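You operate a simulated robot arm through the tools that you are given. There is no shell and no other tool.

You are at the controls of a simulated robot arm. One attempt, no reset.

## Task
Close the open pot, wipe the smear, draw the plate back, lock the stop.
Fine: wipe with the blue pad and put it back; the stop stays at its mark. Set down upright: blue pad. What is to be rubbed or washed off counts as gone when no trace of it is left.

The check looks at the end state, three seconds after you hand in, the way a careful person would. Anything else that was tipped, shoved, dropped, spilled or broken makes it a failure.

## Robot
A 7-joint arm with a two-finger parallel gripper, fixed in place. Base frame: the origin is on the floor under the middle of its stand, x ahead of it, y to its left, z up. Units: m, degrees, N and s.
It reaches about 1.058 m from its shoulder. Its first joint turns from -166.0 to 166.0 degrees. Payload 4.4 kg.
Tool frame: the origin (TCP) lies between the finger pads and is the grasp point; the fingertips stand 0.023 m ahead of it; z points along the fingers, y is the line along which they close. Largest opening 0.094 m; finger width 0.038, thickness 0.01; the body of the gripper, 0.054 by 0.096 m, starts 0.039 m behind the TCP.
Orientation is that of the tool frame in the base frame, as [roll, pitch, yaw] about the fixed x, y, z axes, in that order (R = Rz(yaw) Ry(pitch) Rx(roll)). With the fingers straight down and closing along the base's y, the tool's x points along the base's -x, its y along +y and its z along -z.

## Interface
- The arm moves only by the tool nudge_tool. Its argument "rows" is a list of rows, each an object (a shift or turn left out is 0, a gripper value left out holds the last) with "travel": the shift along the tool's x, y, z in m, a list of three; "angular": the turn, a rotation vector about the tool's x, y, z in degrees, a list of three; "gripper": the finger opening in m, from 0 to 0.094. In form: [{"travel": [x, y, z], "angular": [ax, ay, az], "gripper": gripper}, ...]. A call has 1 to 20 rows; each row shifts and turns the commanded pose from where the row before left it, along the tool's axes as they then stand. Rows are played at 5 a second. More than 0.05 m and 8.6 degrees between two rows, or a gripper value outside its range, and nothing of the call is played. Where a pose cannot be reached the arm comes as near as it can. A force on the tool above 40 N (or 10 N above the force at the start of the call, whichever is more), or a blocked arm, ends the call early, and 0.2 s more pass. Each finger travels about 0.108 m/s and halts on what it meets, pressing with about 38 N; the grip force reading is that of the motor and also rises with nothing between the fingers. The clock runs only during rows and for 0.2 s after the last one: add rows that do not move to give the fingers time. The reply holds the time, the measured pose of the TCP, the force on the tool along the base axes, the opening and the grip force, in the units named above and with some noise, with the torque about the TCP (base axes, N m) and any sound that the robot's microphone picked up, and new pictures: "pictures" is both (left out), scene, wrist or none.
- Cameras (640 x 400 px; columns grow to the right, rows downward): "scene" is fixed at [0.0489, -0.6497, 1.5244]; the picture's right is [0.26, -0.97, 0.00], its down [-0.85, -0.23, -0.47] and it looks along [0.45, 0.12, -0.88] (base axes); focal length 263 px, centre (320, 200). "wrist" rides on the gripper at [0.086, 0.016, -0.075] in the tool frame; the picture's right is [-0.18, 0.98, 0.00], its down [-0.58, -0.11, -0.81] and it looks along [-0.79, -0.15, 0.59] (tool axes); focal length 243 px, centre (320, 200). There is no depth. A picture from a camera that has moved, and an enlarged one, comes with that camera's place and axes in the base frame and with its lens.
- inspect(camera, box): a new picture of the part [left, top, right, bottom] of that camera's present view, enlarged. The clock stands still meanwhile.
- hand_in(): hands the job in; it is judged then, once.

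Nothing tells you positions but the pictures and the camera data. Unless the task says otherwise, let go and move clear before handing in.

The tools are called after ">>>" by a JSON object that holds its "fn" and its "kwargs". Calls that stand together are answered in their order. nudge_tool: Moves the arm, as the interface text tells. Its arguments: {"type":"object","properties":{"rows":{"type":"array","items":{"type":"object","properties":{"travel":{"type":"array","items":{"type":"number"}},"angular":{"type":"array","items":{"type":"number"}},"gripper":{"type":"number"}}}},"pictures":{"type":"string","enum":["both","scene","wrist","none"]}},"required":["rows"]} The other tools are called the same way: inspect (camera, box) takes an enlarged picture of a part of a camera's view; hand_in () hands the job in.

At the start:

```text
time: 0.0
position: [0.2955, -0.4641, 1.2347]
tool_rot: [180.0, 0.0, 179.9]
ft_force: [-0.9, 0.2, -0.8]
torque: [0.01, -0.01, 0.0]
grip_width: 0.0941
grasp_force: 0.1
```

scene: 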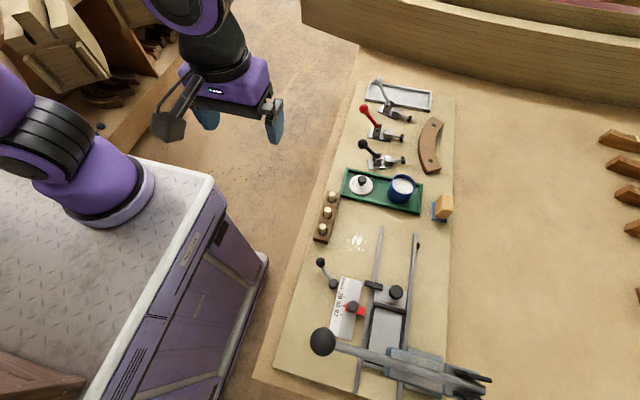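
wrist: 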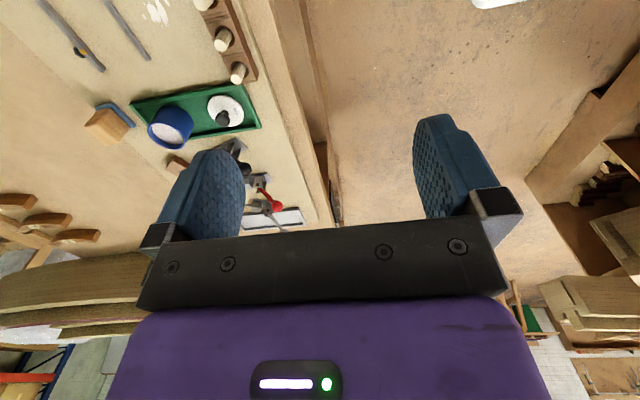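

I see a workbench with a green tray (blue pot and its lid), a white smear, a blue pad with a wooden grip, and a sliding-plate fixture with a scale, a stop and clamps. I'll look closer before I move.

>>> {"fn": "inspect", "kwargs": {"camera": "scene", "box": [300, 150, 480, 262]}}

>>> {"fn": "inspect", "kwargs": {"camera": "scene", "box": [290, 240, 500, 400]}}

>>> {"fn": "inspect", "kwargs": {"camera": "scene", "box": [330, 70, 470, 180]}}

```text
3.56 times, centred on (390, 206) of scene
camera zoom: at [0.0489, -0.6497, 1.5244], right [0.26, -0.97, 0.0], down [-0.85, -0.23, -0.47], along [0.45, 0.12, -0.88], focal length 935 px, centre (71, 179)
```

zoom: 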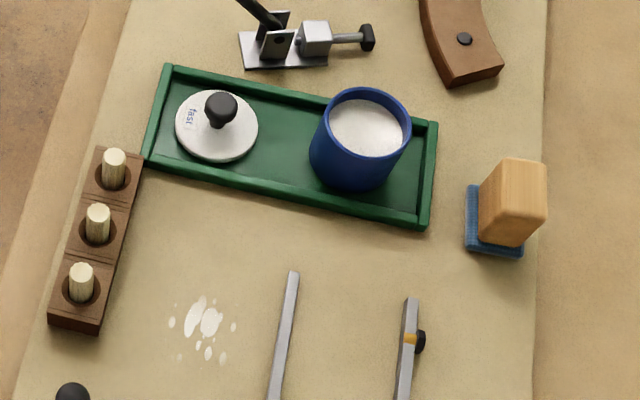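

```text
2.50 times, centred on (395, 320) of scene
camera zoom: at [0.0489, -0.6497, 1.5244], right [0.26, -0.97, 0.0], down [-0.85, -0.23, -0.47], along [0.45, 0.12, -0.88], focal length 657 px, centre (132, -100)
```

zoom: 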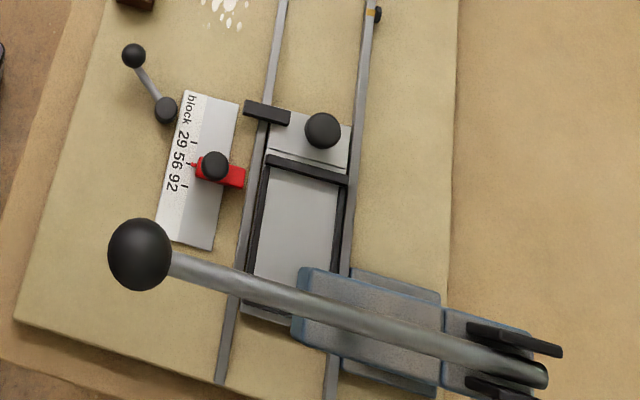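

```text
3.64 times, centred on (400, 125) of scene
camera zoom: at [0.0489, -0.6497, 1.5244], right [0.26, -0.97, 0.0], down [-0.85, -0.23, -0.47], along [0.45, 0.12, -0.88], focal length 956 px, centre (29, 473)
```

zoom: 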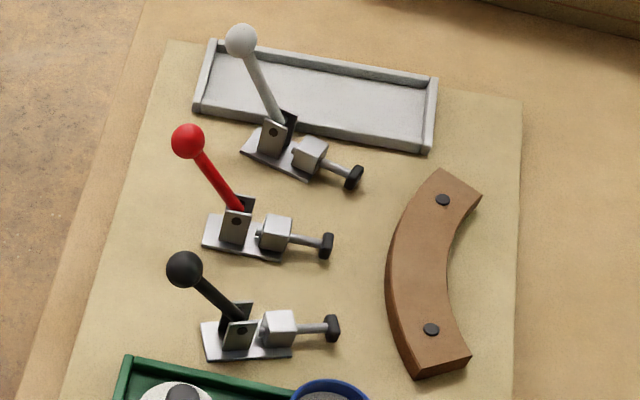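

The board's surface seems to lie at z≈0.90 by comparing the two pictures, with the smear near (0.285, -0.69). I'll turn the wrist camera towards -y to view the fixture from another side.

>>> {"fn": "nudge_tool", "kwargs": {"rows": [{"angular": [0, 0, 8.5]}, {"angular": [0, 0, 8.5]}, {"angular": [0, 0, 8.5]}, {"angular": [0, 0, 8.5]}, {"angular": [0, 0, 8.5]}, {"angular": [0, 0, 8.5]}, {"angular": [0, 0, 8.5]}, {"angular": [0, 0, 8.5]}, {"angular": [0, 0, 8.5]}, {"angular": [0, 0, 8.5]}, {"angular": [0, 0, 5]}], "pictures": "both"}}

```text
time: 2.4
position: [0.2951, -0.4653, 1.2368]
tool_rot: [179.9, 0.0, 89.8]
ft_force: [0.5, 0.6, 1.2]
torque: [-0.02, 0.03, -0.02]
grip_width: 0.0941
grasp_force: 0.1
camera wrist: at [0.3125, -0.379, 1.3088], right [0.98, -0.19, 0.0], down [-0.11, -0.58, 0.81], along [-0.15, -0.79, -0.59], focal length 243 px, centre (320, 200)
```

scene: 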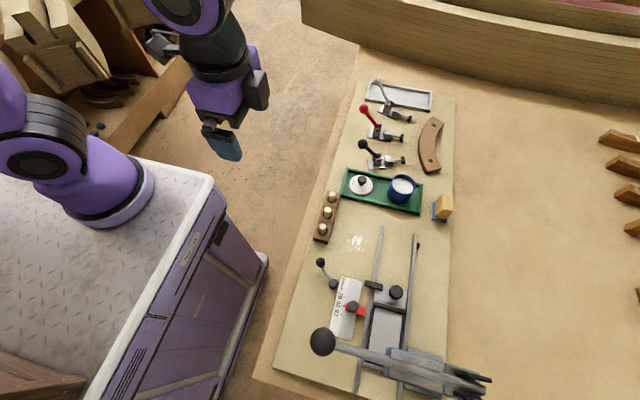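
wrist: 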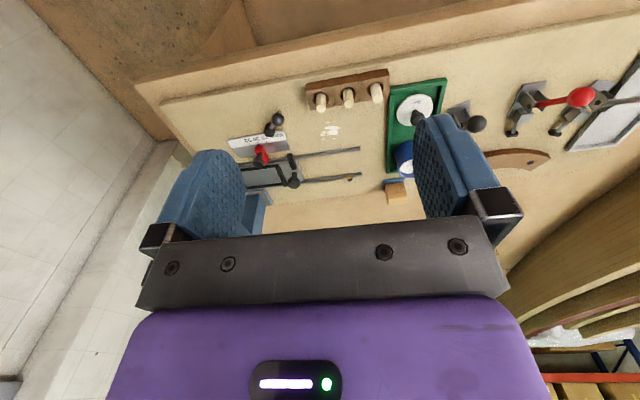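

The wrist view now shows the whole board from the robot's side. I'll enlarge the fixture and the rest.

>>> {"fn": "inspect", "kwargs": {"camera": "wrist", "box": [200, 90, 380, 210]}}

>>> {"fn": "inspect", "kwargs": {"camera": "wrist", "box": [360, 60, 640, 220]}}

```text
3.33 times, centred on (290, 150) of wrist
camera zoom: at [0.3125, -0.379, 1.3088], right [0.98, -0.19, 0.0], down [-0.11, -0.58, 0.81], along [-0.15, -0.79, -0.59], focal length 809 px, centre (420, 367)
```

zoom: 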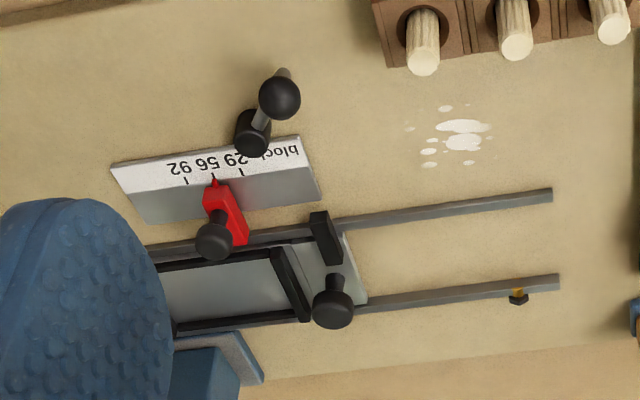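

```text
2.29 times, centred on (500, 140) of wrist
camera zoom: at [0.3125, -0.379, 1.3088], right [0.98, -0.19, 0.0], down [-0.11, -0.58, 0.81], along [-0.15, -0.79, -0.59], focal length 555 px, centre (-91, 337)
```

zoom: 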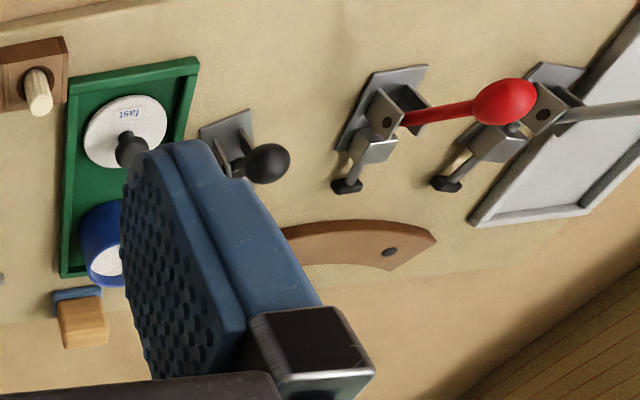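

I'll move the wrist camera nearer to the fixture for better views of the lever, the stop and the plate.

>>> {"fn": "nudge_tool", "kwargs": {"rows": [{"travel": [-0.01, -0.025, 0.02]}, {"travel": [-0.01, -0.025, 0.02]}, {"travel": [-0.01, -0.025, 0.02]}, {"travel": [-0.01, -0.025, 0.02]}, {"travel": [0, 0, 0]}], "pictures": "both"}}

>>> {"fn": "inspect", "kwargs": {"camera": "wrist", "box": [160, 0, 480, 220]}}

```text
time: 3.6
position: [0.1958, -0.5045, 1.1576]
tool_rot: [180.0, 0.0, 89.9]
ft_force: [-1.0, 0.2, -0.3]
torque: [0.01, 0.01, 0.03]
grip_width: 0.0939
grasp_force: 0.0
camera wrist: at [0.2118, -0.4185, 1.2299], right [0.98, -0.18, 0.0], down [-0.11, -0.58, 0.81], along [-0.15, -0.79, -0.59], focal length 243 px, centre (320, 200)
```

scene: 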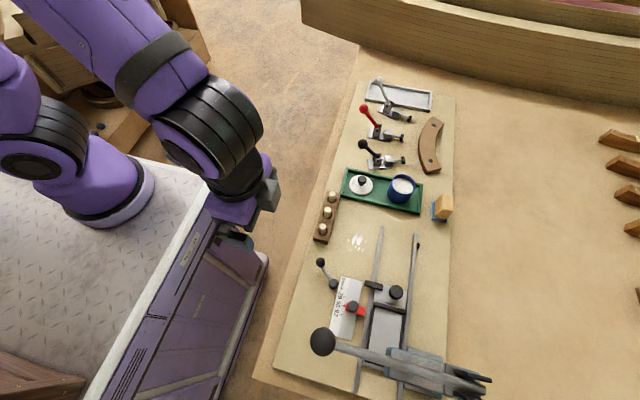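
wrist: 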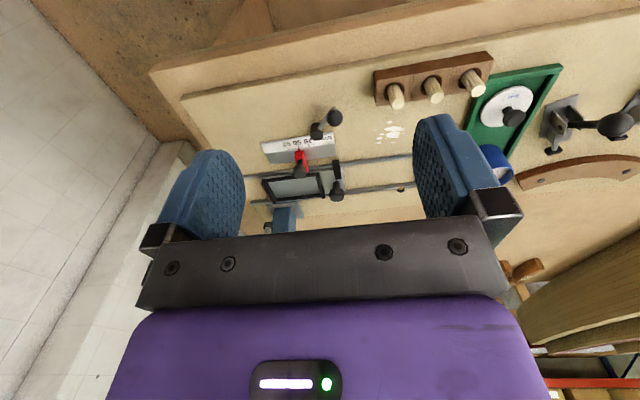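

```text
1.82 times, centred on (320, 110) of wrist
camera zoom: at [0.2118, -0.4185, 1.2299], right [0.98, -0.18, 0.0], down [-0.11, -0.58, 0.81], along [-0.15, -0.79, -0.59], focal length 441 px, centre (320, 364)
```

zoom: 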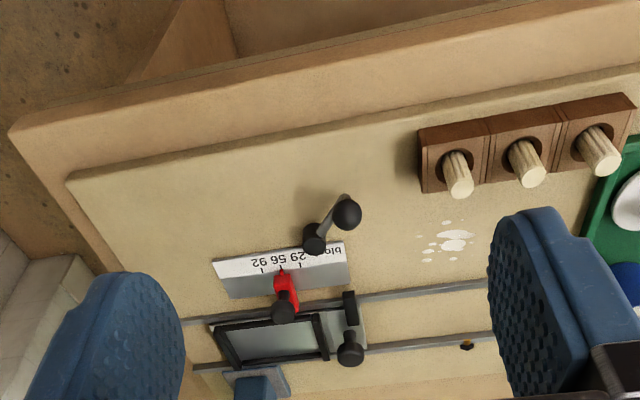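

I'll bring the camera closer, staying well above everything and away from the big press lever near x≈0.05.

>>> {"fn": "nudge_tool", "kwargs": {"rows": [{"travel": [-0.036, -0.002, 0.012]}, {"travel": [-0.036, -0.002, 0.012]}, {"travel": [-0.036, -0.002, 0.012]}, {"travel": [-0.036, -0.002, 0.012]}, {"travel": [-0.036, -0.002, 0.012]}, {"travel": [0, 0, 0]}], "pictures": "both"}}

>>> {"fn": "inspect", "kwargs": {"camera": "wrist", "box": [160, 0, 480, 220]}}

```text
time: 5.0
position: [0.1847, -0.6848, 1.0939]
tool_rot: [180.0, 0.0, 89.9]
ft_force: [-0.3, 0.3, 0.5]
torque: [0.0, 0.02, -0.02]
grip_width: 0.0939
grasp_force: 0.1
camera wrist: at [0.2026, -0.5971, 1.167], right [0.98, -0.19, 0.0], down [-0.11, -0.58, 0.81], along [-0.15, -0.79, -0.59], focal length 243 px, centre (320, 200)
```

scene: 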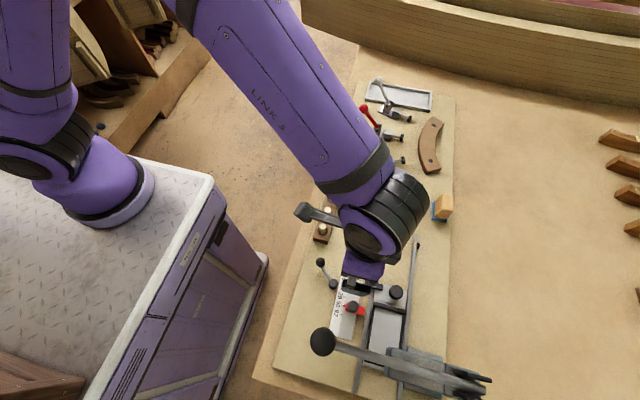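
wrist: 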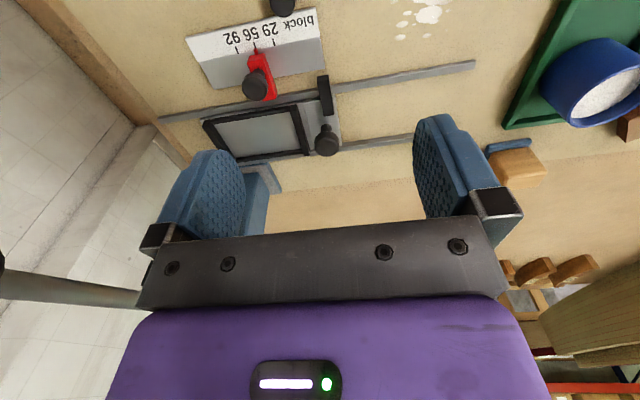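

```text
1.82 times, centred on (320, 110) of wrist
camera zoom: at [0.2026, -0.5971, 1.167], right [0.98, -0.19, 0.0], down [-0.11, -0.58, 0.81], along [-0.15, -0.79, -0.59], focal length 441 px, centre (320, 364)
```

zoom: 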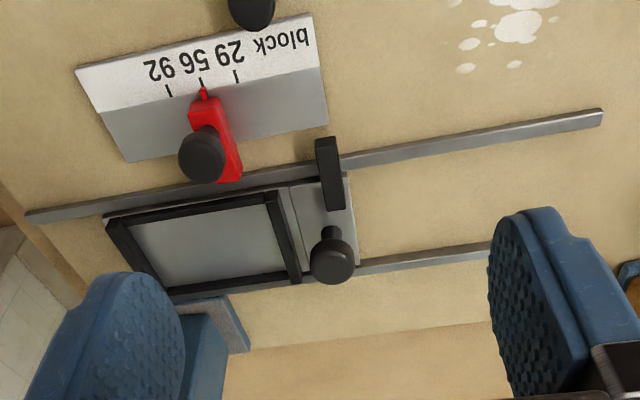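

The stop's pointer sits at 56, the plate's bar is about 5 cm from the stop, and there is a small amber item on the far rail. I'll look closely at the amber item and the lever before deciding what "draw back" means mechanically.

>>> {"fn": "nudge_tool", "kwargs": {"rows": [{"travel": [-0.01, 0.03, 0.012]}, {"travel": [-0.01, 0.03, 0.012]}, {"travel": [-0.01, 0.03, 0.012]}, {"travel": [-0.01, 0.025, 0.012]}, {"travel": [0, 0, 0]}], "pictures": "wrist"}}

>>> {"fn": "inspect", "kwargs": {"camera": "wrist", "box": [100, 0, 420, 220]}}

```text
time: 6.2
position: [0.3002, -0.7223, 1.047]
tool_rot: [-179.9, -0.1, 89.9]
ft_force: [0.1, 0.0, 0.0]
torque: [0.01, 0.03, 0.02]
grip_width: 0.0938
grasp_force: 0.1
camera wrist: at [0.317, -0.6364, 1.121], right [0.98, -0.19, 0.0], down [-0.11, -0.58, 0.81], along [-0.15, -0.79, -0.59], focal length 243 px, centre (320, 200)
```

wrist: 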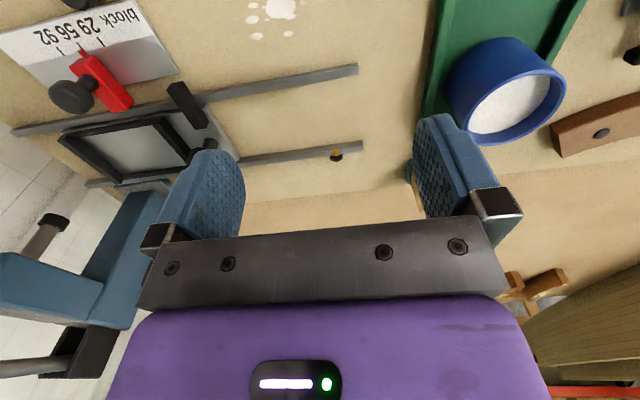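

```text
1.82 times, centred on (260, 110) of wrist
camera zoom: at [0.317, -0.6364, 1.121], right [0.98, -0.19, 0.0], down [-0.11, -0.58, 0.81], along [-0.15, -0.79, -0.59], focal length 441 px, centre (429, 364)
```

zoom: 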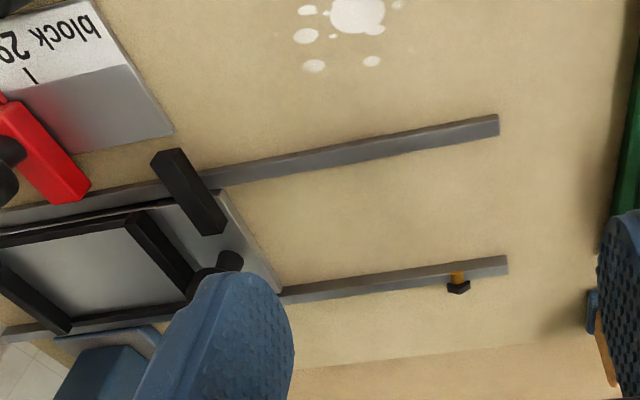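

>>> {"fn": "inspect", "kwargs": {"camera": "wrist", "box": [280, 110, 400, 185]}}

>>> {"fn": "inspect", "kwargs": {"camera": "wrist", "box": [0, 0, 240, 150]}}

>>> {"fn": "inspect", "kwargs": {"camera": "wrist", "box": [0, 150, 240, 400]}}

>>> {"fn": "inspect", "kwargs": {"camera": "scene", "box": [370, 220, 450, 270]}}

```text
5.33 times, centred on (340, 148) of wrist
camera zoom: at [0.317, -0.6364, 1.121], right [0.98, -0.19, 0.0], down [-0.11, -0.58, 0.81], along [-0.15, -0.79, -0.59], focal length 1294 px, centre (213, 480)
```

zoom: 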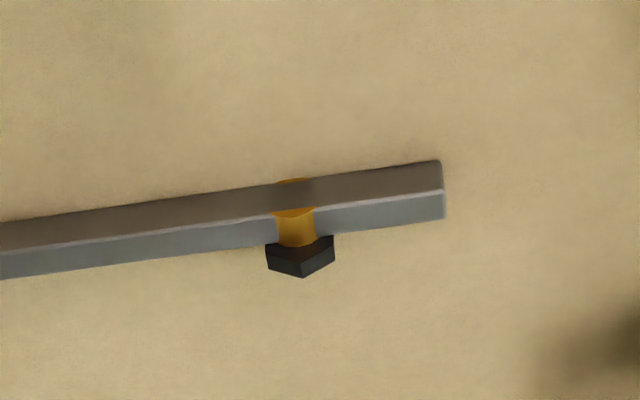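

```text
2.67 times, centred on (120, 75) of wrist
camera zoom: at [0.317, -0.6364, 1.121], right [0.98, -0.19, 0.0], down [-0.11, -0.58, 0.81], along [-0.15, -0.79, -0.59], focal length 647 px, centre (853, 533)
```

zoom: 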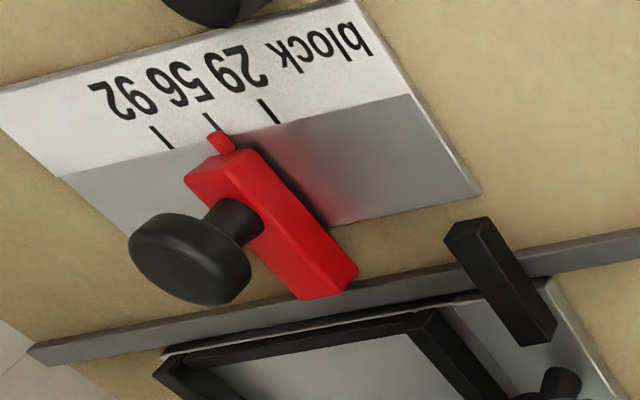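

```text
1.60 times, centred on (120, 275) of wrist
camera zoom: at [0.317, -0.6364, 1.121], right [0.98, -0.19, 0.0], down [-0.11, -0.58, 0.81], along [-0.15, -0.79, -0.59], focal length 388 px, centre (640, 80)
```

zoom: 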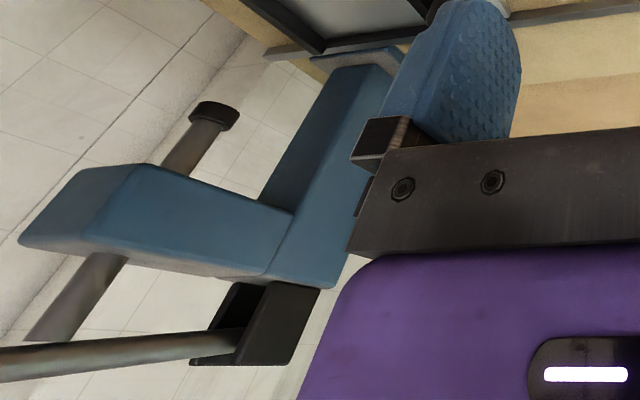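

```text
8.00 times, centred on (410, 245) of scene
camera zoom: at [0.0489, -0.6497, 1.5244], right [0.26, -0.97, 0.0], down [-0.85, -0.23, -0.47], along [0.45, 0.12, -0.88], focal length 2103 px, centre (-400, -160)
```

zoom: 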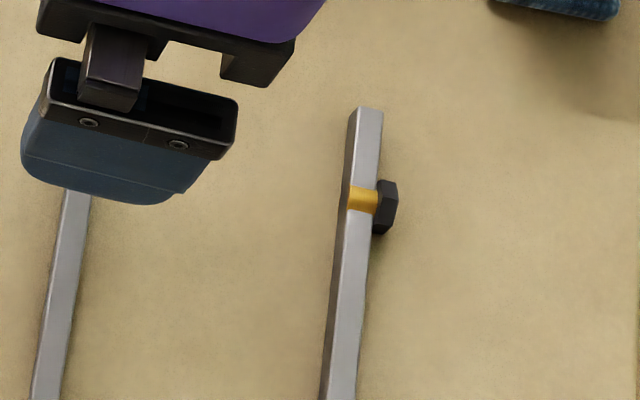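

The big device is an arbor press, and the plate slides out from under it along the rails in +x, toward the amber index bolt. Now a close look at the lock lever.

>>> {"fn": "nudge_tool", "kwargs": {"rows": [{"travel": [0.022, -0.029, -0.008]}, {"travel": [0.022, -0.029, -0.008]}, {"travel": [0.022, -0.029, -0.008]}, {"travel": [0.022, -0.029, -0.008]}, {"travel": [0, 0, 0]}], "pictures": "wrist"}}

>>> {"fn": "inspect", "kwargs": {"camera": "wrist", "box": [200, 0, 400, 125]}}

>>> {"fn": "inspect", "kwargs": {"camera": "scene", "box": [300, 245, 380, 305]}}

```text
time: 7.4
position: [0.1841, -0.6358, 1.0783]
tool_rot: [-180.0, 0.1, 89.9]
ft_force: [0.4, 0.1, 1.0]
torque: [0.01, 0.01, -0.02]
grip_width: 0.0942
grasp_force: 0.0
camera wrist: at [0.2009, -0.5495, 1.1522], right [0.98, -0.18, 0.0], down [-0.11, -0.58, 0.81], along [-0.15, -0.79, -0.59], focal length 243 px, centre (320, 200)
```

wrist: 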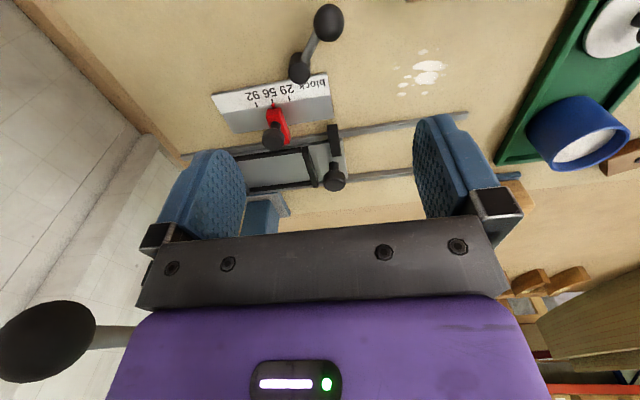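

```text
3.20 times, centred on (300, 62) of wrist
camera zoom: at [0.2009, -0.5495, 1.1522], right [0.98, -0.18, 0.0], down [-0.11, -0.58, 0.81], along [-0.15, -0.79, -0.59], focal length 776 px, centre (384, 640)
```

zoom: 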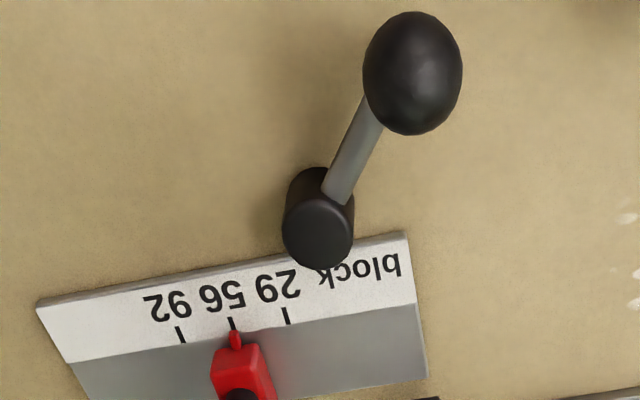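

```text
6.67 times, centred on (340, 275) of scene
camera zoom: at [0.0489, -0.6497, 1.5244], right [0.26, -0.97, 0.0], down [-0.85, -0.23, -0.47], along [0.45, 0.12, -0.88], focal length 1753 px, centre (187, -300)
```

zoom: 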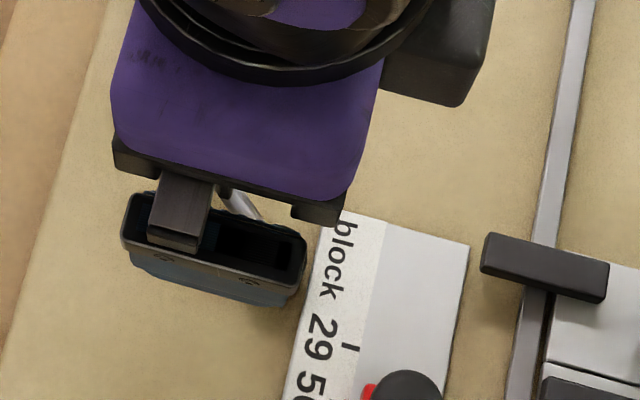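

The lock is a pivoting lever: pivot at about (0.161, -0.651), ball at about (0.195, -0.613, 0.952). I'll start with the pot, so I'm moving above the tray to locate the lid and the pot accurately.

>>> {"fn": "nudge_tool", "kwargs": {"rows": [{"travel": [0.005, 0.0415, 0.006]}, {"travel": [0.005, 0.0415, 0.006]}, {"travel": [0.005, 0.0415, 0.006]}, {"travel": [0.005, 0.0415, 0.006]}, {"travel": [0.005, 0.0415, 0.006]}, {"travel": [0.005, 0.0415, 0.006]}, {"travel": [0, 0, 0]}], "pictures": "both"}}

>>> {"fn": "inspect", "kwargs": {"camera": "wrist", "box": [200, 0, 440, 150]}}

```text
time: 9.0
position: [0.433, -0.6062, 1.0447]
tool_rot: [-179.9, 0.0, 90.0]
ft_force: [-1.0, 0.9, -0.3]
torque: [0.01, -0.02, -0.01]
grip_width: 0.0938
grasp_force: 0.1
camera wrist: at [0.4508, -0.52, 1.118], right [0.98, -0.18, 0.0], down [-0.11, -0.58, 0.81], along [-0.15, -0.79, -0.59], focal length 243 px, centre (320, 200)
```

scene: 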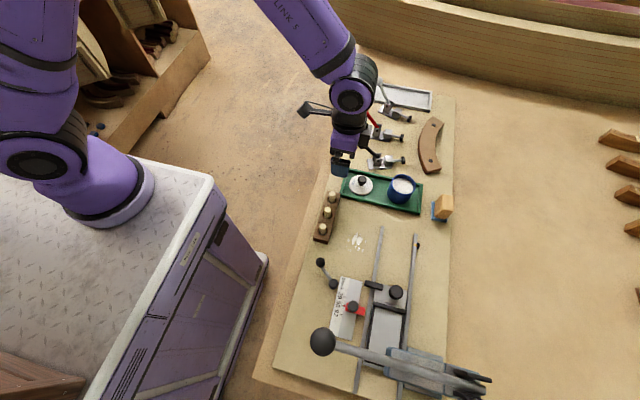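
wrist: 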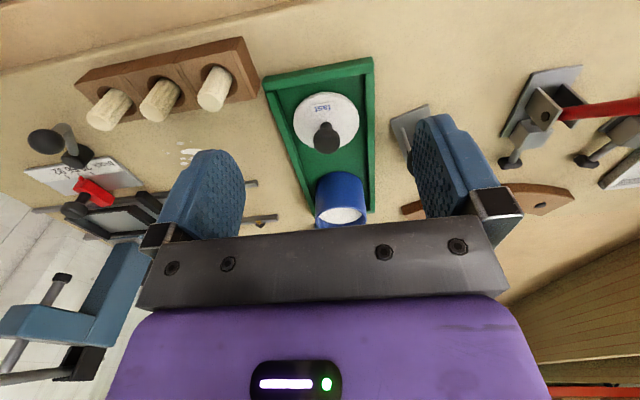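

```text
2.67 times, centred on (320, 75) of wrist
camera zoom: at [0.4508, -0.52, 1.118], right [0.98, -0.18, 0.0], down [-0.11, -0.58, 0.81], along [-0.15, -0.79, -0.59], focal length 647 px, centre (320, 533)
```

zoom: 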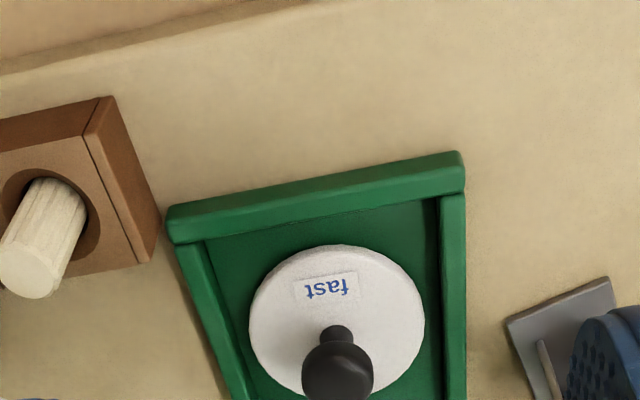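

Lid centre ≈ (0.432, -0.662, 0.917), knob ≈ (0.431, -0.661, 0.945), pot ≈ (0.436, -0.765), rim z≈0.955. The black toggle handle's ball is close to the lid on +x, so I'll turn the gripper to close along y and view both from the -x side.

>>> {"fn": "nudge_tool", "kwargs": {"rows": [{"travel": [0, 0, -0.01], "angular": [0, 0, -8.5]}, {"travel": [0, 0, -0.01], "angular": [0, 0, -8.5]}, {"angular": [0, 0, -8.5]}, {"angular": [0, 0, -8.5]}, {"angular": [0, 0, -8.5]}, {"angular": [0, 0, -8.5]}, {"angular": [0, 0, -8.5]}, {"angular": [0, 0, -8.5]}, {"angular": [0, 0, -8.5]}, {"angular": [0, 0, -8.5]}, {"angular": [0, 0, -5]}, {"travel": [0.014, -0.035, 0]}, {"travel": [0.014, -0.035, 0]}, {"travel": [0.014, -0.035, 0]}, {"travel": [0, 0, 0]}], "pictures": "both"}}

>>> {"fn": "inspect", "kwargs": {"camera": "wrist", "box": [200, 0, 440, 150]}}

```text
time: 12.2
position: [0.3907, -0.7123, 1.0621]
tool_rot: [180.0, 0.0, -180.0]
ft_force: [0.2, -0.3, 0.1]
torque: [0.03, 0.02, 0.01]
grip_width: 0.0941
grasp_force: 0.1
camera wrist: at [0.3051, -0.6957, 1.1362], right [0.18, 0.98, 0.0], down [0.58, -0.11, 0.81], along [0.79, -0.15, -0.59], focal length 243 px, centre (320, 200)
```

scene: 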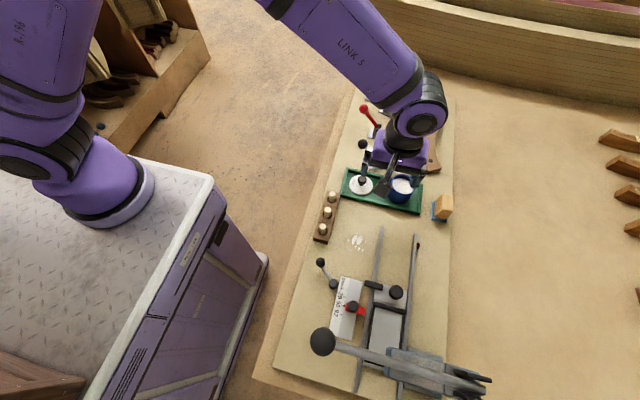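
wrist: 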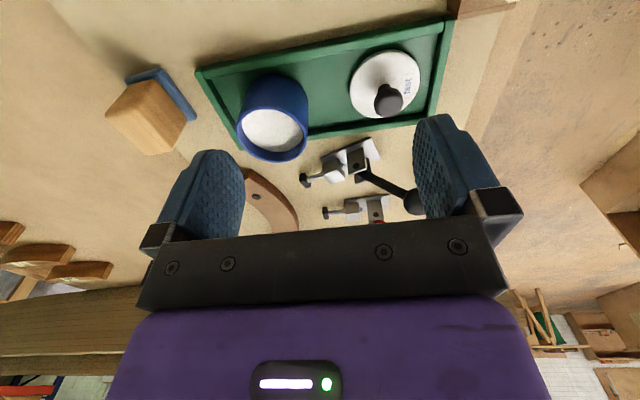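

```text
2.67 times, centred on (320, 75) of wrist
camera zoom: at [0.3051, -0.6957, 1.1362], right [0.18, 0.98, 0.0], down [0.58, -0.11, 0.81], along [0.79, -0.15, -0.59], focal length 647 px, centre (320, 533)
```

zoom: 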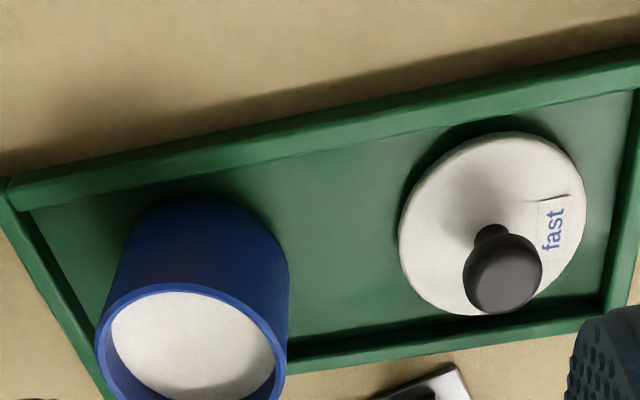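

Both views agree: knob ≈ (0.4315, -0.660, 0.945), pot rim centre ≈ (0.435, -0.764, 0.957). I'll move over the knob and stop above it for a check.

>>> {"fn": "nudge_tool", "kwargs": {"rows": [{"travel": [-0.0204, 0.026, 0], "gripper": 0.06}, {"travel": [-0.0204, 0.026, 0], "gripper": 0.06}, {"travel": [0, 0, 0.03]}, {"travel": [0, 0, 0.03]}, {"travel": [0, 0, 0]}], "pictures": "both"}}

>>> {"fn": "inspect", "kwargs": {"camera": "wrist", "box": [200, 80, 440, 230]}}

>>> {"fn": "inspect", "kwargs": {"camera": "scene", "box": [330, 150, 450, 225]}}

```text
time: 13.4
position: [0.4329, -0.6579, 1.0038]
tool_rot: [180.0, 0.0, 179.9]
ft_force: [-0.4, 0.6, -0.4]
torque: [0.01, -0.01, 0.02]
grip_width: 0.06
grasp_force: 0.1
camera wrist: at [0.3463, -0.6428, 1.0774], right [0.19, 0.98, 0.0], down [0.58, -0.11, 0.81], along [0.79, -0.15, -0.59], focal length 243 px, centre (320, 200)
```

scene: 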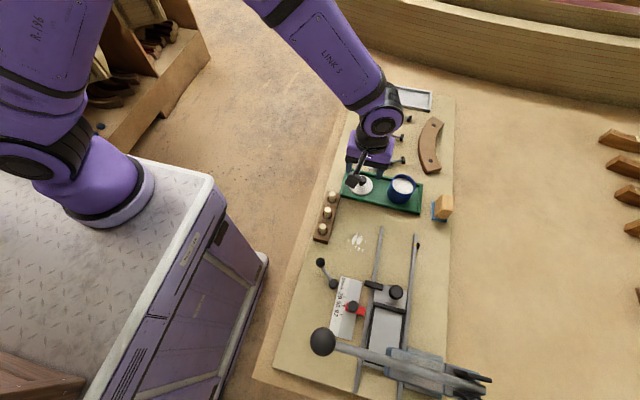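
wrist: 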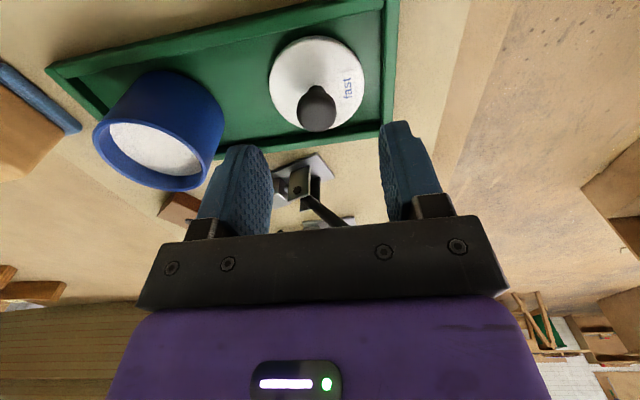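

```text
2.67 times, centred on (320, 155) of wrist
camera zoom: at [0.3463, -0.6428, 1.0774], right [0.19, 0.98, 0.0], down [0.58, -0.11, 0.81], along [0.79, -0.15, -0.59], focal length 647 px, centre (320, 320)
```

zoom: 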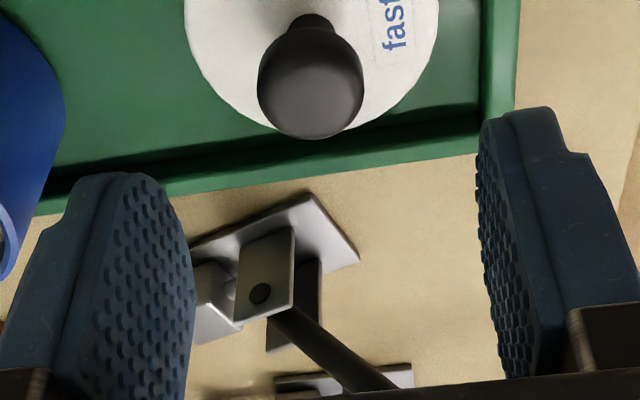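

```text
5.33 times, centred on (390, 188) of scene
camera zoom: at [0.0489, -0.6497, 1.5244], right [0.26, -0.97, 0.0], down [-0.85, -0.23, -0.47], along [0.45, 0.12, -0.88], focal length 1402 px, centre (-53, 267)
```

zoom: 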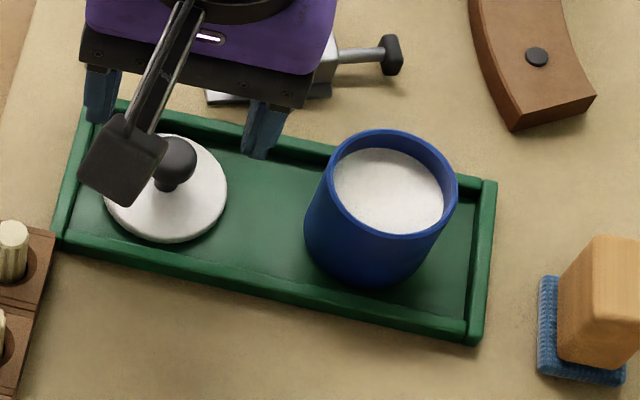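

The knob is centred between the fingers within about 3 mm. I'll descend to it and stop just above the lid's disc.

>>> {"fn": "nudge_tool", "kwargs": {"rows": [{"travel": [0, -0.003, 0.018]}, {"travel": [0, 0, 0.018]}, {"travel": [0, 0, 0.016]}, {"travel": [0, 0, 0]}], "pictures": "both"}}

>>> {"fn": "inspect", "kwargs": {"camera": "wrist", "box": [200, 60, 440, 210]}}

>>> {"fn": "inspect", "kwargs": {"camera": "scene", "box": [330, 150, 410, 210]}}

```text
time: 14.4
position: [0.4323, -0.6638, 0.9527]
tool_rot: [-180.0, -0.1, -180.0]
ft_force: [0.4, 2.8, 12.1]
torque: [0.48, 0.07, -0.01]
grip_width: 0.0612
grasp_force: 1.7
camera wrist: at [0.3468, -0.6475, 1.0261], right [0.18, 0.98, 0.0], down [0.58, -0.11, 0.81], along [0.79, -0.15, -0.59], focal length 243 px, centre (320, 200)
```

scene: 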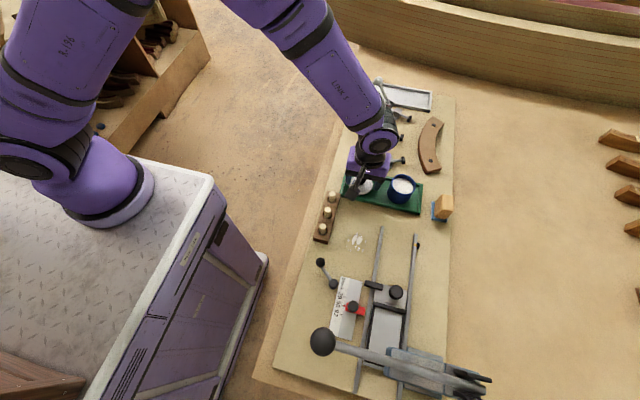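
wrist: 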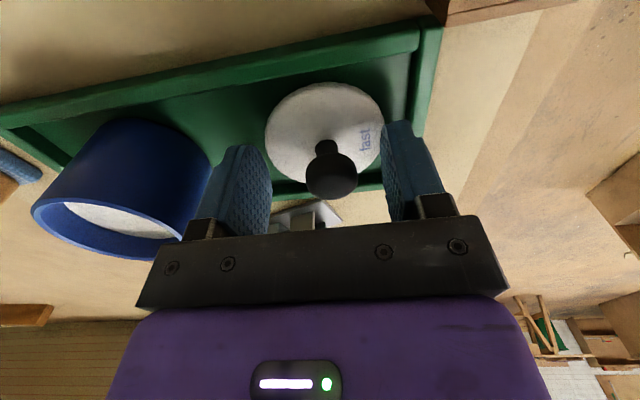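

```text
2.67 times, centred on (320, 135) of wrist
camera zoom: at [0.3468, -0.6475, 1.0261], right [0.18, 0.98, 0.0], down [0.58, -0.11, 0.81], along [0.79, -0.15, -0.59], focal length 647 px, centre (320, 373)
```

zoom: 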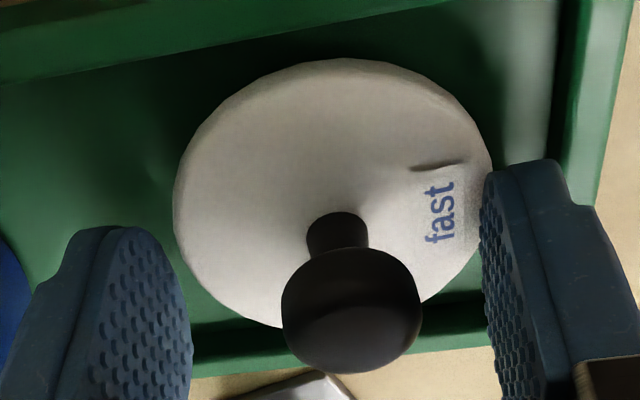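

```text
6.67 times, centred on (370, 180) of scene
camera zoom: at [0.0489, -0.6497, 1.5244], right [0.26, -0.97, 0.0], down [-0.85, -0.23, -0.47], along [0.45, 0.12, -0.88], focal length 1753 px, centre (-13, 333)
```

zoom: 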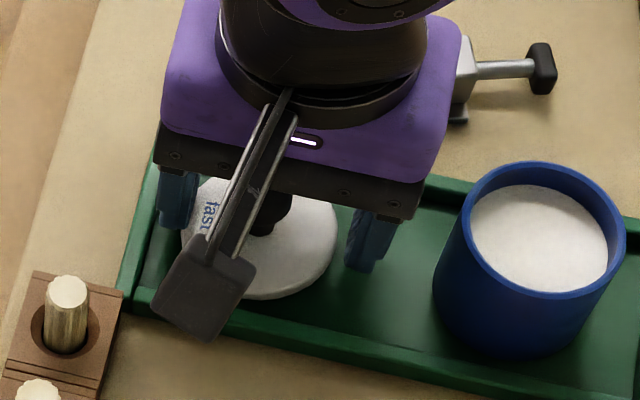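

There's a 12 N upward contact on the +y finger, probably on the lid's edge or the tray's wall. I'll back up, narrow the opening and re-centre on the knob.

>>> {"fn": "nudge_tool", "kwargs": {"rows": [{"travel": [0, 0, -0.008]}, {"travel": [0, 0.004, -0.006], "gripper": 0.042}, {"travel": [0, 0, 0], "gripper": 0.042}, {"travel": [0, 0, 0]}], "pictures": "wrist"}}

>>> {"fn": "inspect", "kwargs": {"camera": "wrist", "box": [200, 60, 440, 210]}}

```text
time: 15.4
position: [0.4325, -0.6594, 0.9649]
tool_rot: [-180.0, -0.1, -180.0]
ft_force: [-0.2, -0.2, 0.4]
torque: [0.0, 0.03, -0.01]
grip_width: 0.0421
grasp_force: 0.0
camera wrist: at [0.3469, -0.6433, 1.0387], right [0.18, 0.98, 0.0], down [0.58, -0.11, 0.81], along [0.79, -0.15, -0.59], focal length 243 px, centre (320, 200)
```

wrist: 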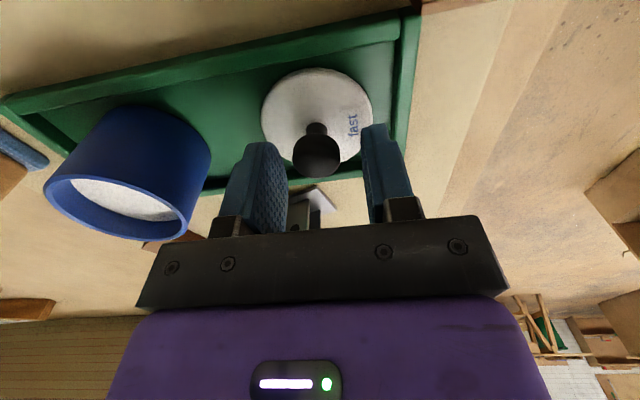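

```text
2.67 times, centred on (320, 135) of wrist
camera zoom: at [0.3469, -0.6433, 1.0387], right [0.18, 0.98, 0.0], down [0.58, -0.11, 0.81], along [0.79, -0.15, -0.59], focal length 647 px, centre (320, 373)
```

zoom: 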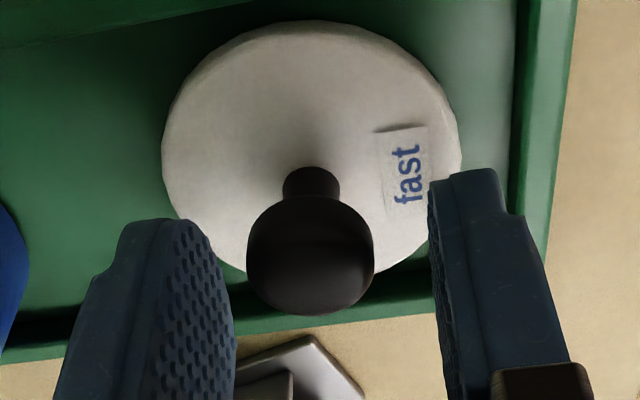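

The lid is undisturbed. At TCP z≈0.956 the pads already cover the knob, so I'll stop there, above the earlier contact height, and close.

>>> {"fn": "nudge_tool", "kwargs": {"rows": [{"travel": [0, 0, 0.005]}, {"travel": [0, 0, 0.004]}, {"travel": [0, 0, 0]}], "pictures": "none"}}

```text
time: 16.2
position: [0.4327, -0.6591, 0.9563]
tool_rot: [-179.9, 0.0, 180.0]
ft_force: [-0.3, 0.5, 0.7]
torque: [-0.01, -0.01, 0.01]
grip_width: 0.042
grasp_force: 0.1
```

>>> {"fn": "nudge_tool", "kwargs": {"rows": [{"gripper": 0.025}, {"gripper": 0.015}, {"gripper": 0.01}, {"gripper": 0.01}], "pictures": "both"}}

>>> {"fn": "inspect", "kwargs": {"camera": "wrist", "box": [200, 60, 440, 210]}}

```text
time: 17.2
position: [0.4316, -0.6588, 0.9568]
tool_rot: [-179.9, 0.0, -180.0]
ft_force: [-1.0, 0.7, -0.1]
torque: [0.0, 0.01, 0.01]
grip_width: 0.0218
grasp_force: 37.9
camera wrist: at [0.3461, -0.6427, 1.0299], right [0.18, 0.98, 0.0], down [0.58, -0.11, 0.81], along [0.79, -0.15, -0.59], focal length 243 px, centre (320, 200)
```

scene: 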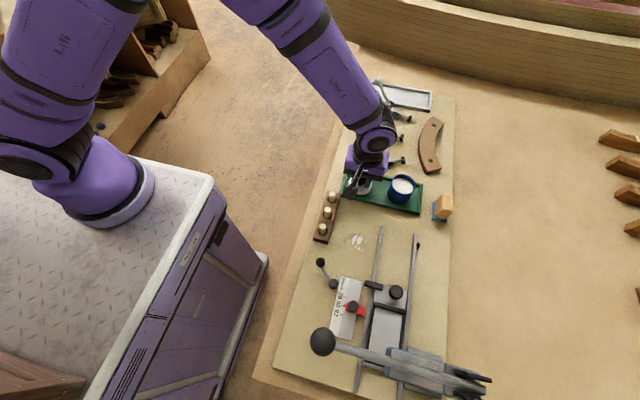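
wrist: 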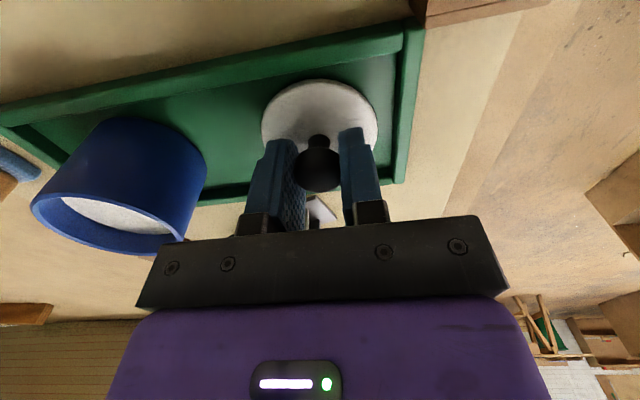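

```text
2.67 times, centred on (320, 135) of wrist
camera zoom: at [0.3461, -0.6427, 1.0299], right [0.18, 0.98, 0.0], down [0.58, -0.11, 0.81], along [0.79, -0.15, -0.59], focal length 647 px, centre (320, 373)
```

zoom: 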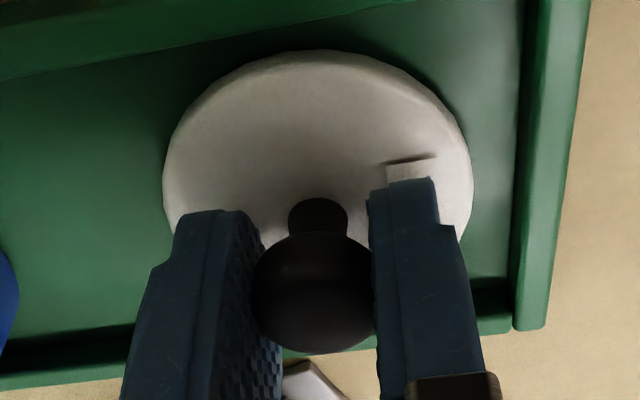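

The knob is held (opening 0.022 m). I'll lift straight up by 8 cm.

>>> {"fn": "nudge_tool", "kwargs": {"rows": [{"travel": [0, 0, -0.01]}, {"travel": [0, 0, -0.025]}, {"travel": [0, 0, -0.025]}, {"travel": [0, 0, -0.025]}, {"travel": [0, 0, 0]}], "pictures": "both"}}

>>> {"fn": "inspect", "kwargs": {"camera": "wrist", "box": [200, 60, 440, 210]}}

>>> {"fn": "inspect", "kwargs": {"camera": "scene", "box": [330, 130, 450, 225]}}

```text
time: 18.4
position: [0.4332, -0.6553, 1.0422]
tool_rot: [-179.9, -0.1, -180.0]
ft_force: [0.6, -0.4, -0.3]
torque: [0.0, 0.03, 0.04]
grip_width: 0.0216
grasp_force: 38.0
camera wrist: at [0.3467, -0.6401, 1.1151], right [0.18, 0.98, 0.0], down [0.58, -0.11, 0.81], along [0.79, -0.15, -0.59], focal length 243 px, centre (320, 200)
```

scene: 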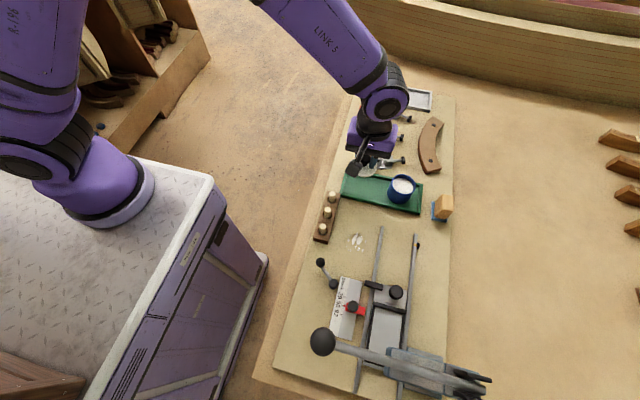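
wrist: 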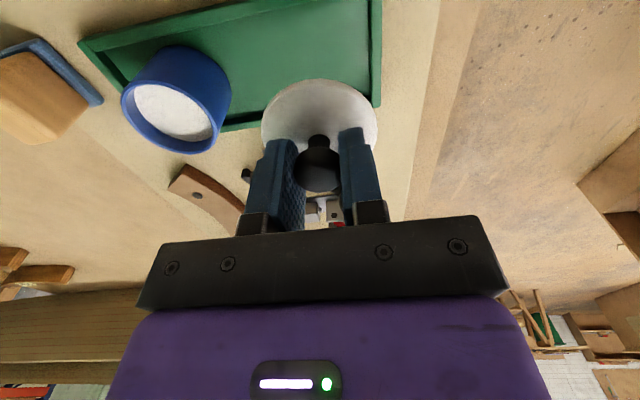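

```text
2.67 times, centred on (320, 135) of wrist
camera zoom: at [0.3467, -0.6401, 1.1151], right [0.18, 0.98, 0.0], down [0.58, -0.11, 0.81], along [0.79, -0.15, -0.59], focal length 647 px, centre (320, 373)
```

zoom: 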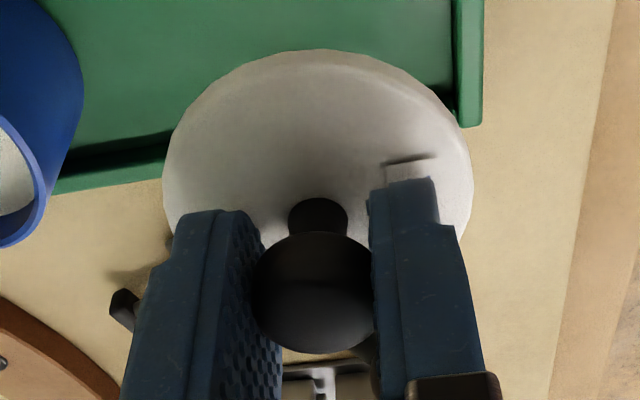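

```text
4.21 times, centred on (390, 178) of scene
camera zoom: at [0.0489, -0.6497, 1.5244], right [0.26, -0.97, 0.0], down [-0.85, -0.23, -0.47], along [0.45, 0.12, -0.88], focal length 1107 px, centre (25, 295)
```

zoom: 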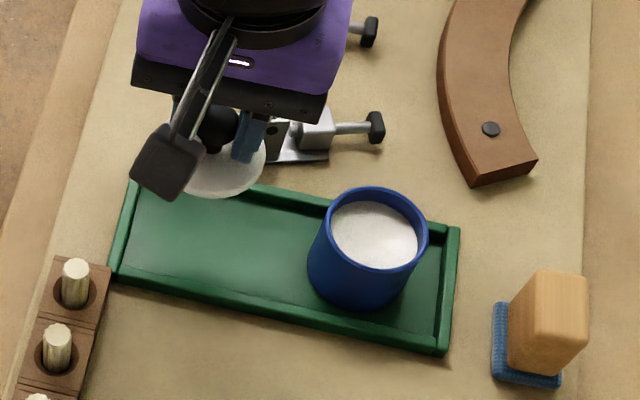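

The lid is held level and centred under the TCP. I'll carry it over the pot at this height and check the alignment.

>>> {"fn": "nudge_tool", "kwargs": {"rows": [{"travel": [-0.001, -0.0265, 0]}, {"travel": [-0.001, -0.0265, 0]}, {"travel": [-0.001, -0.0265, 0]}, {"travel": [-0.001, -0.0265, 0]}, {"travel": [0, 0, 0]}, {"travel": [0, 0, 0]}], "pictures": "both"}}

>>> {"fn": "inspect", "kwargs": {"camera": "wrist", "box": [200, 40, 440, 190]}}

>>> {"fn": "inspect", "kwargs": {"camera": "scene", "box": [350, 130, 450, 225]}}

```text
time: 19.8
position: [0.4364, -0.7627, 1.0419]
tool_rot: [-180.0, 0.1, 179.9]
ft_force: [0.6, 0.0, -0.2]
torque: [-0.01, 0.0, 0.02]
grip_width: 0.0218
grasp_force: 37.5
camera wrist: at [0.3494, -0.7471, 1.1152], right [0.18, 0.98, 0.0], down [0.58, -0.11, 0.81], along [0.79, -0.15, -0.59], focal length 243 px, centre (320, 200)
```

scene: 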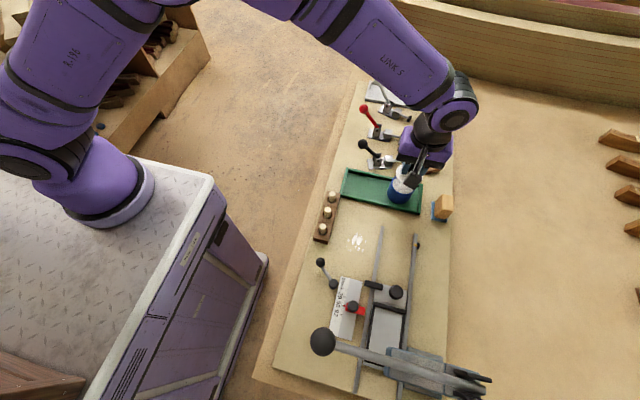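
wrist: 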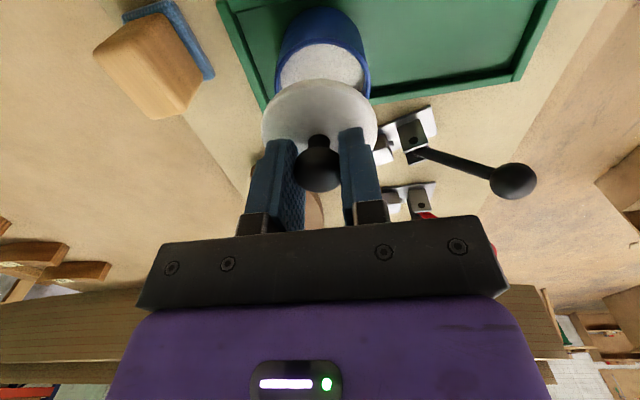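

```text
2.67 times, centred on (320, 115) of wrist
camera zoom: at [0.3494, -0.7471, 1.1152], right [0.18, 0.98, 0.0], down [0.58, -0.11, 0.81], along [0.79, -0.15, -0.59], focal length 647 px, centre (320, 427)
```

zoom: 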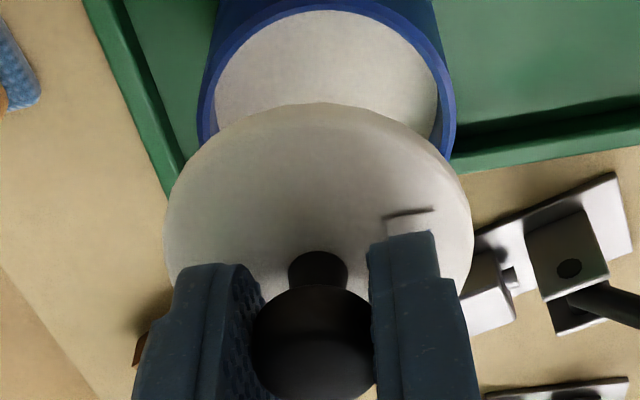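

```text
4.21 times, centred on (400, 178) of scene
camera zoom: at [0.0489, -0.6497, 1.5244], right [0.26, -0.97, 0.0], down [-0.85, -0.23, -0.47], along [0.45, 0.12, -0.88], focal length 1107 px, centre (-17, 295)
```

zoom: 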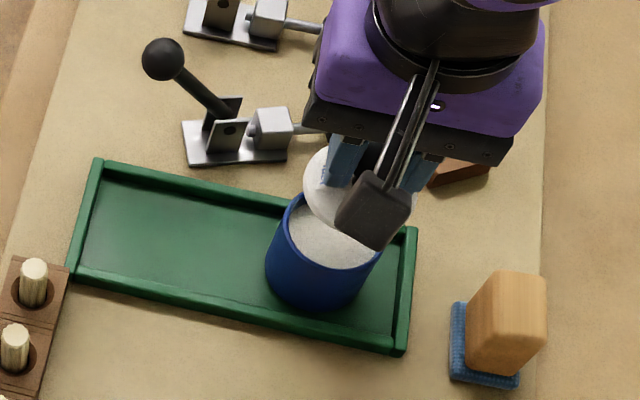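

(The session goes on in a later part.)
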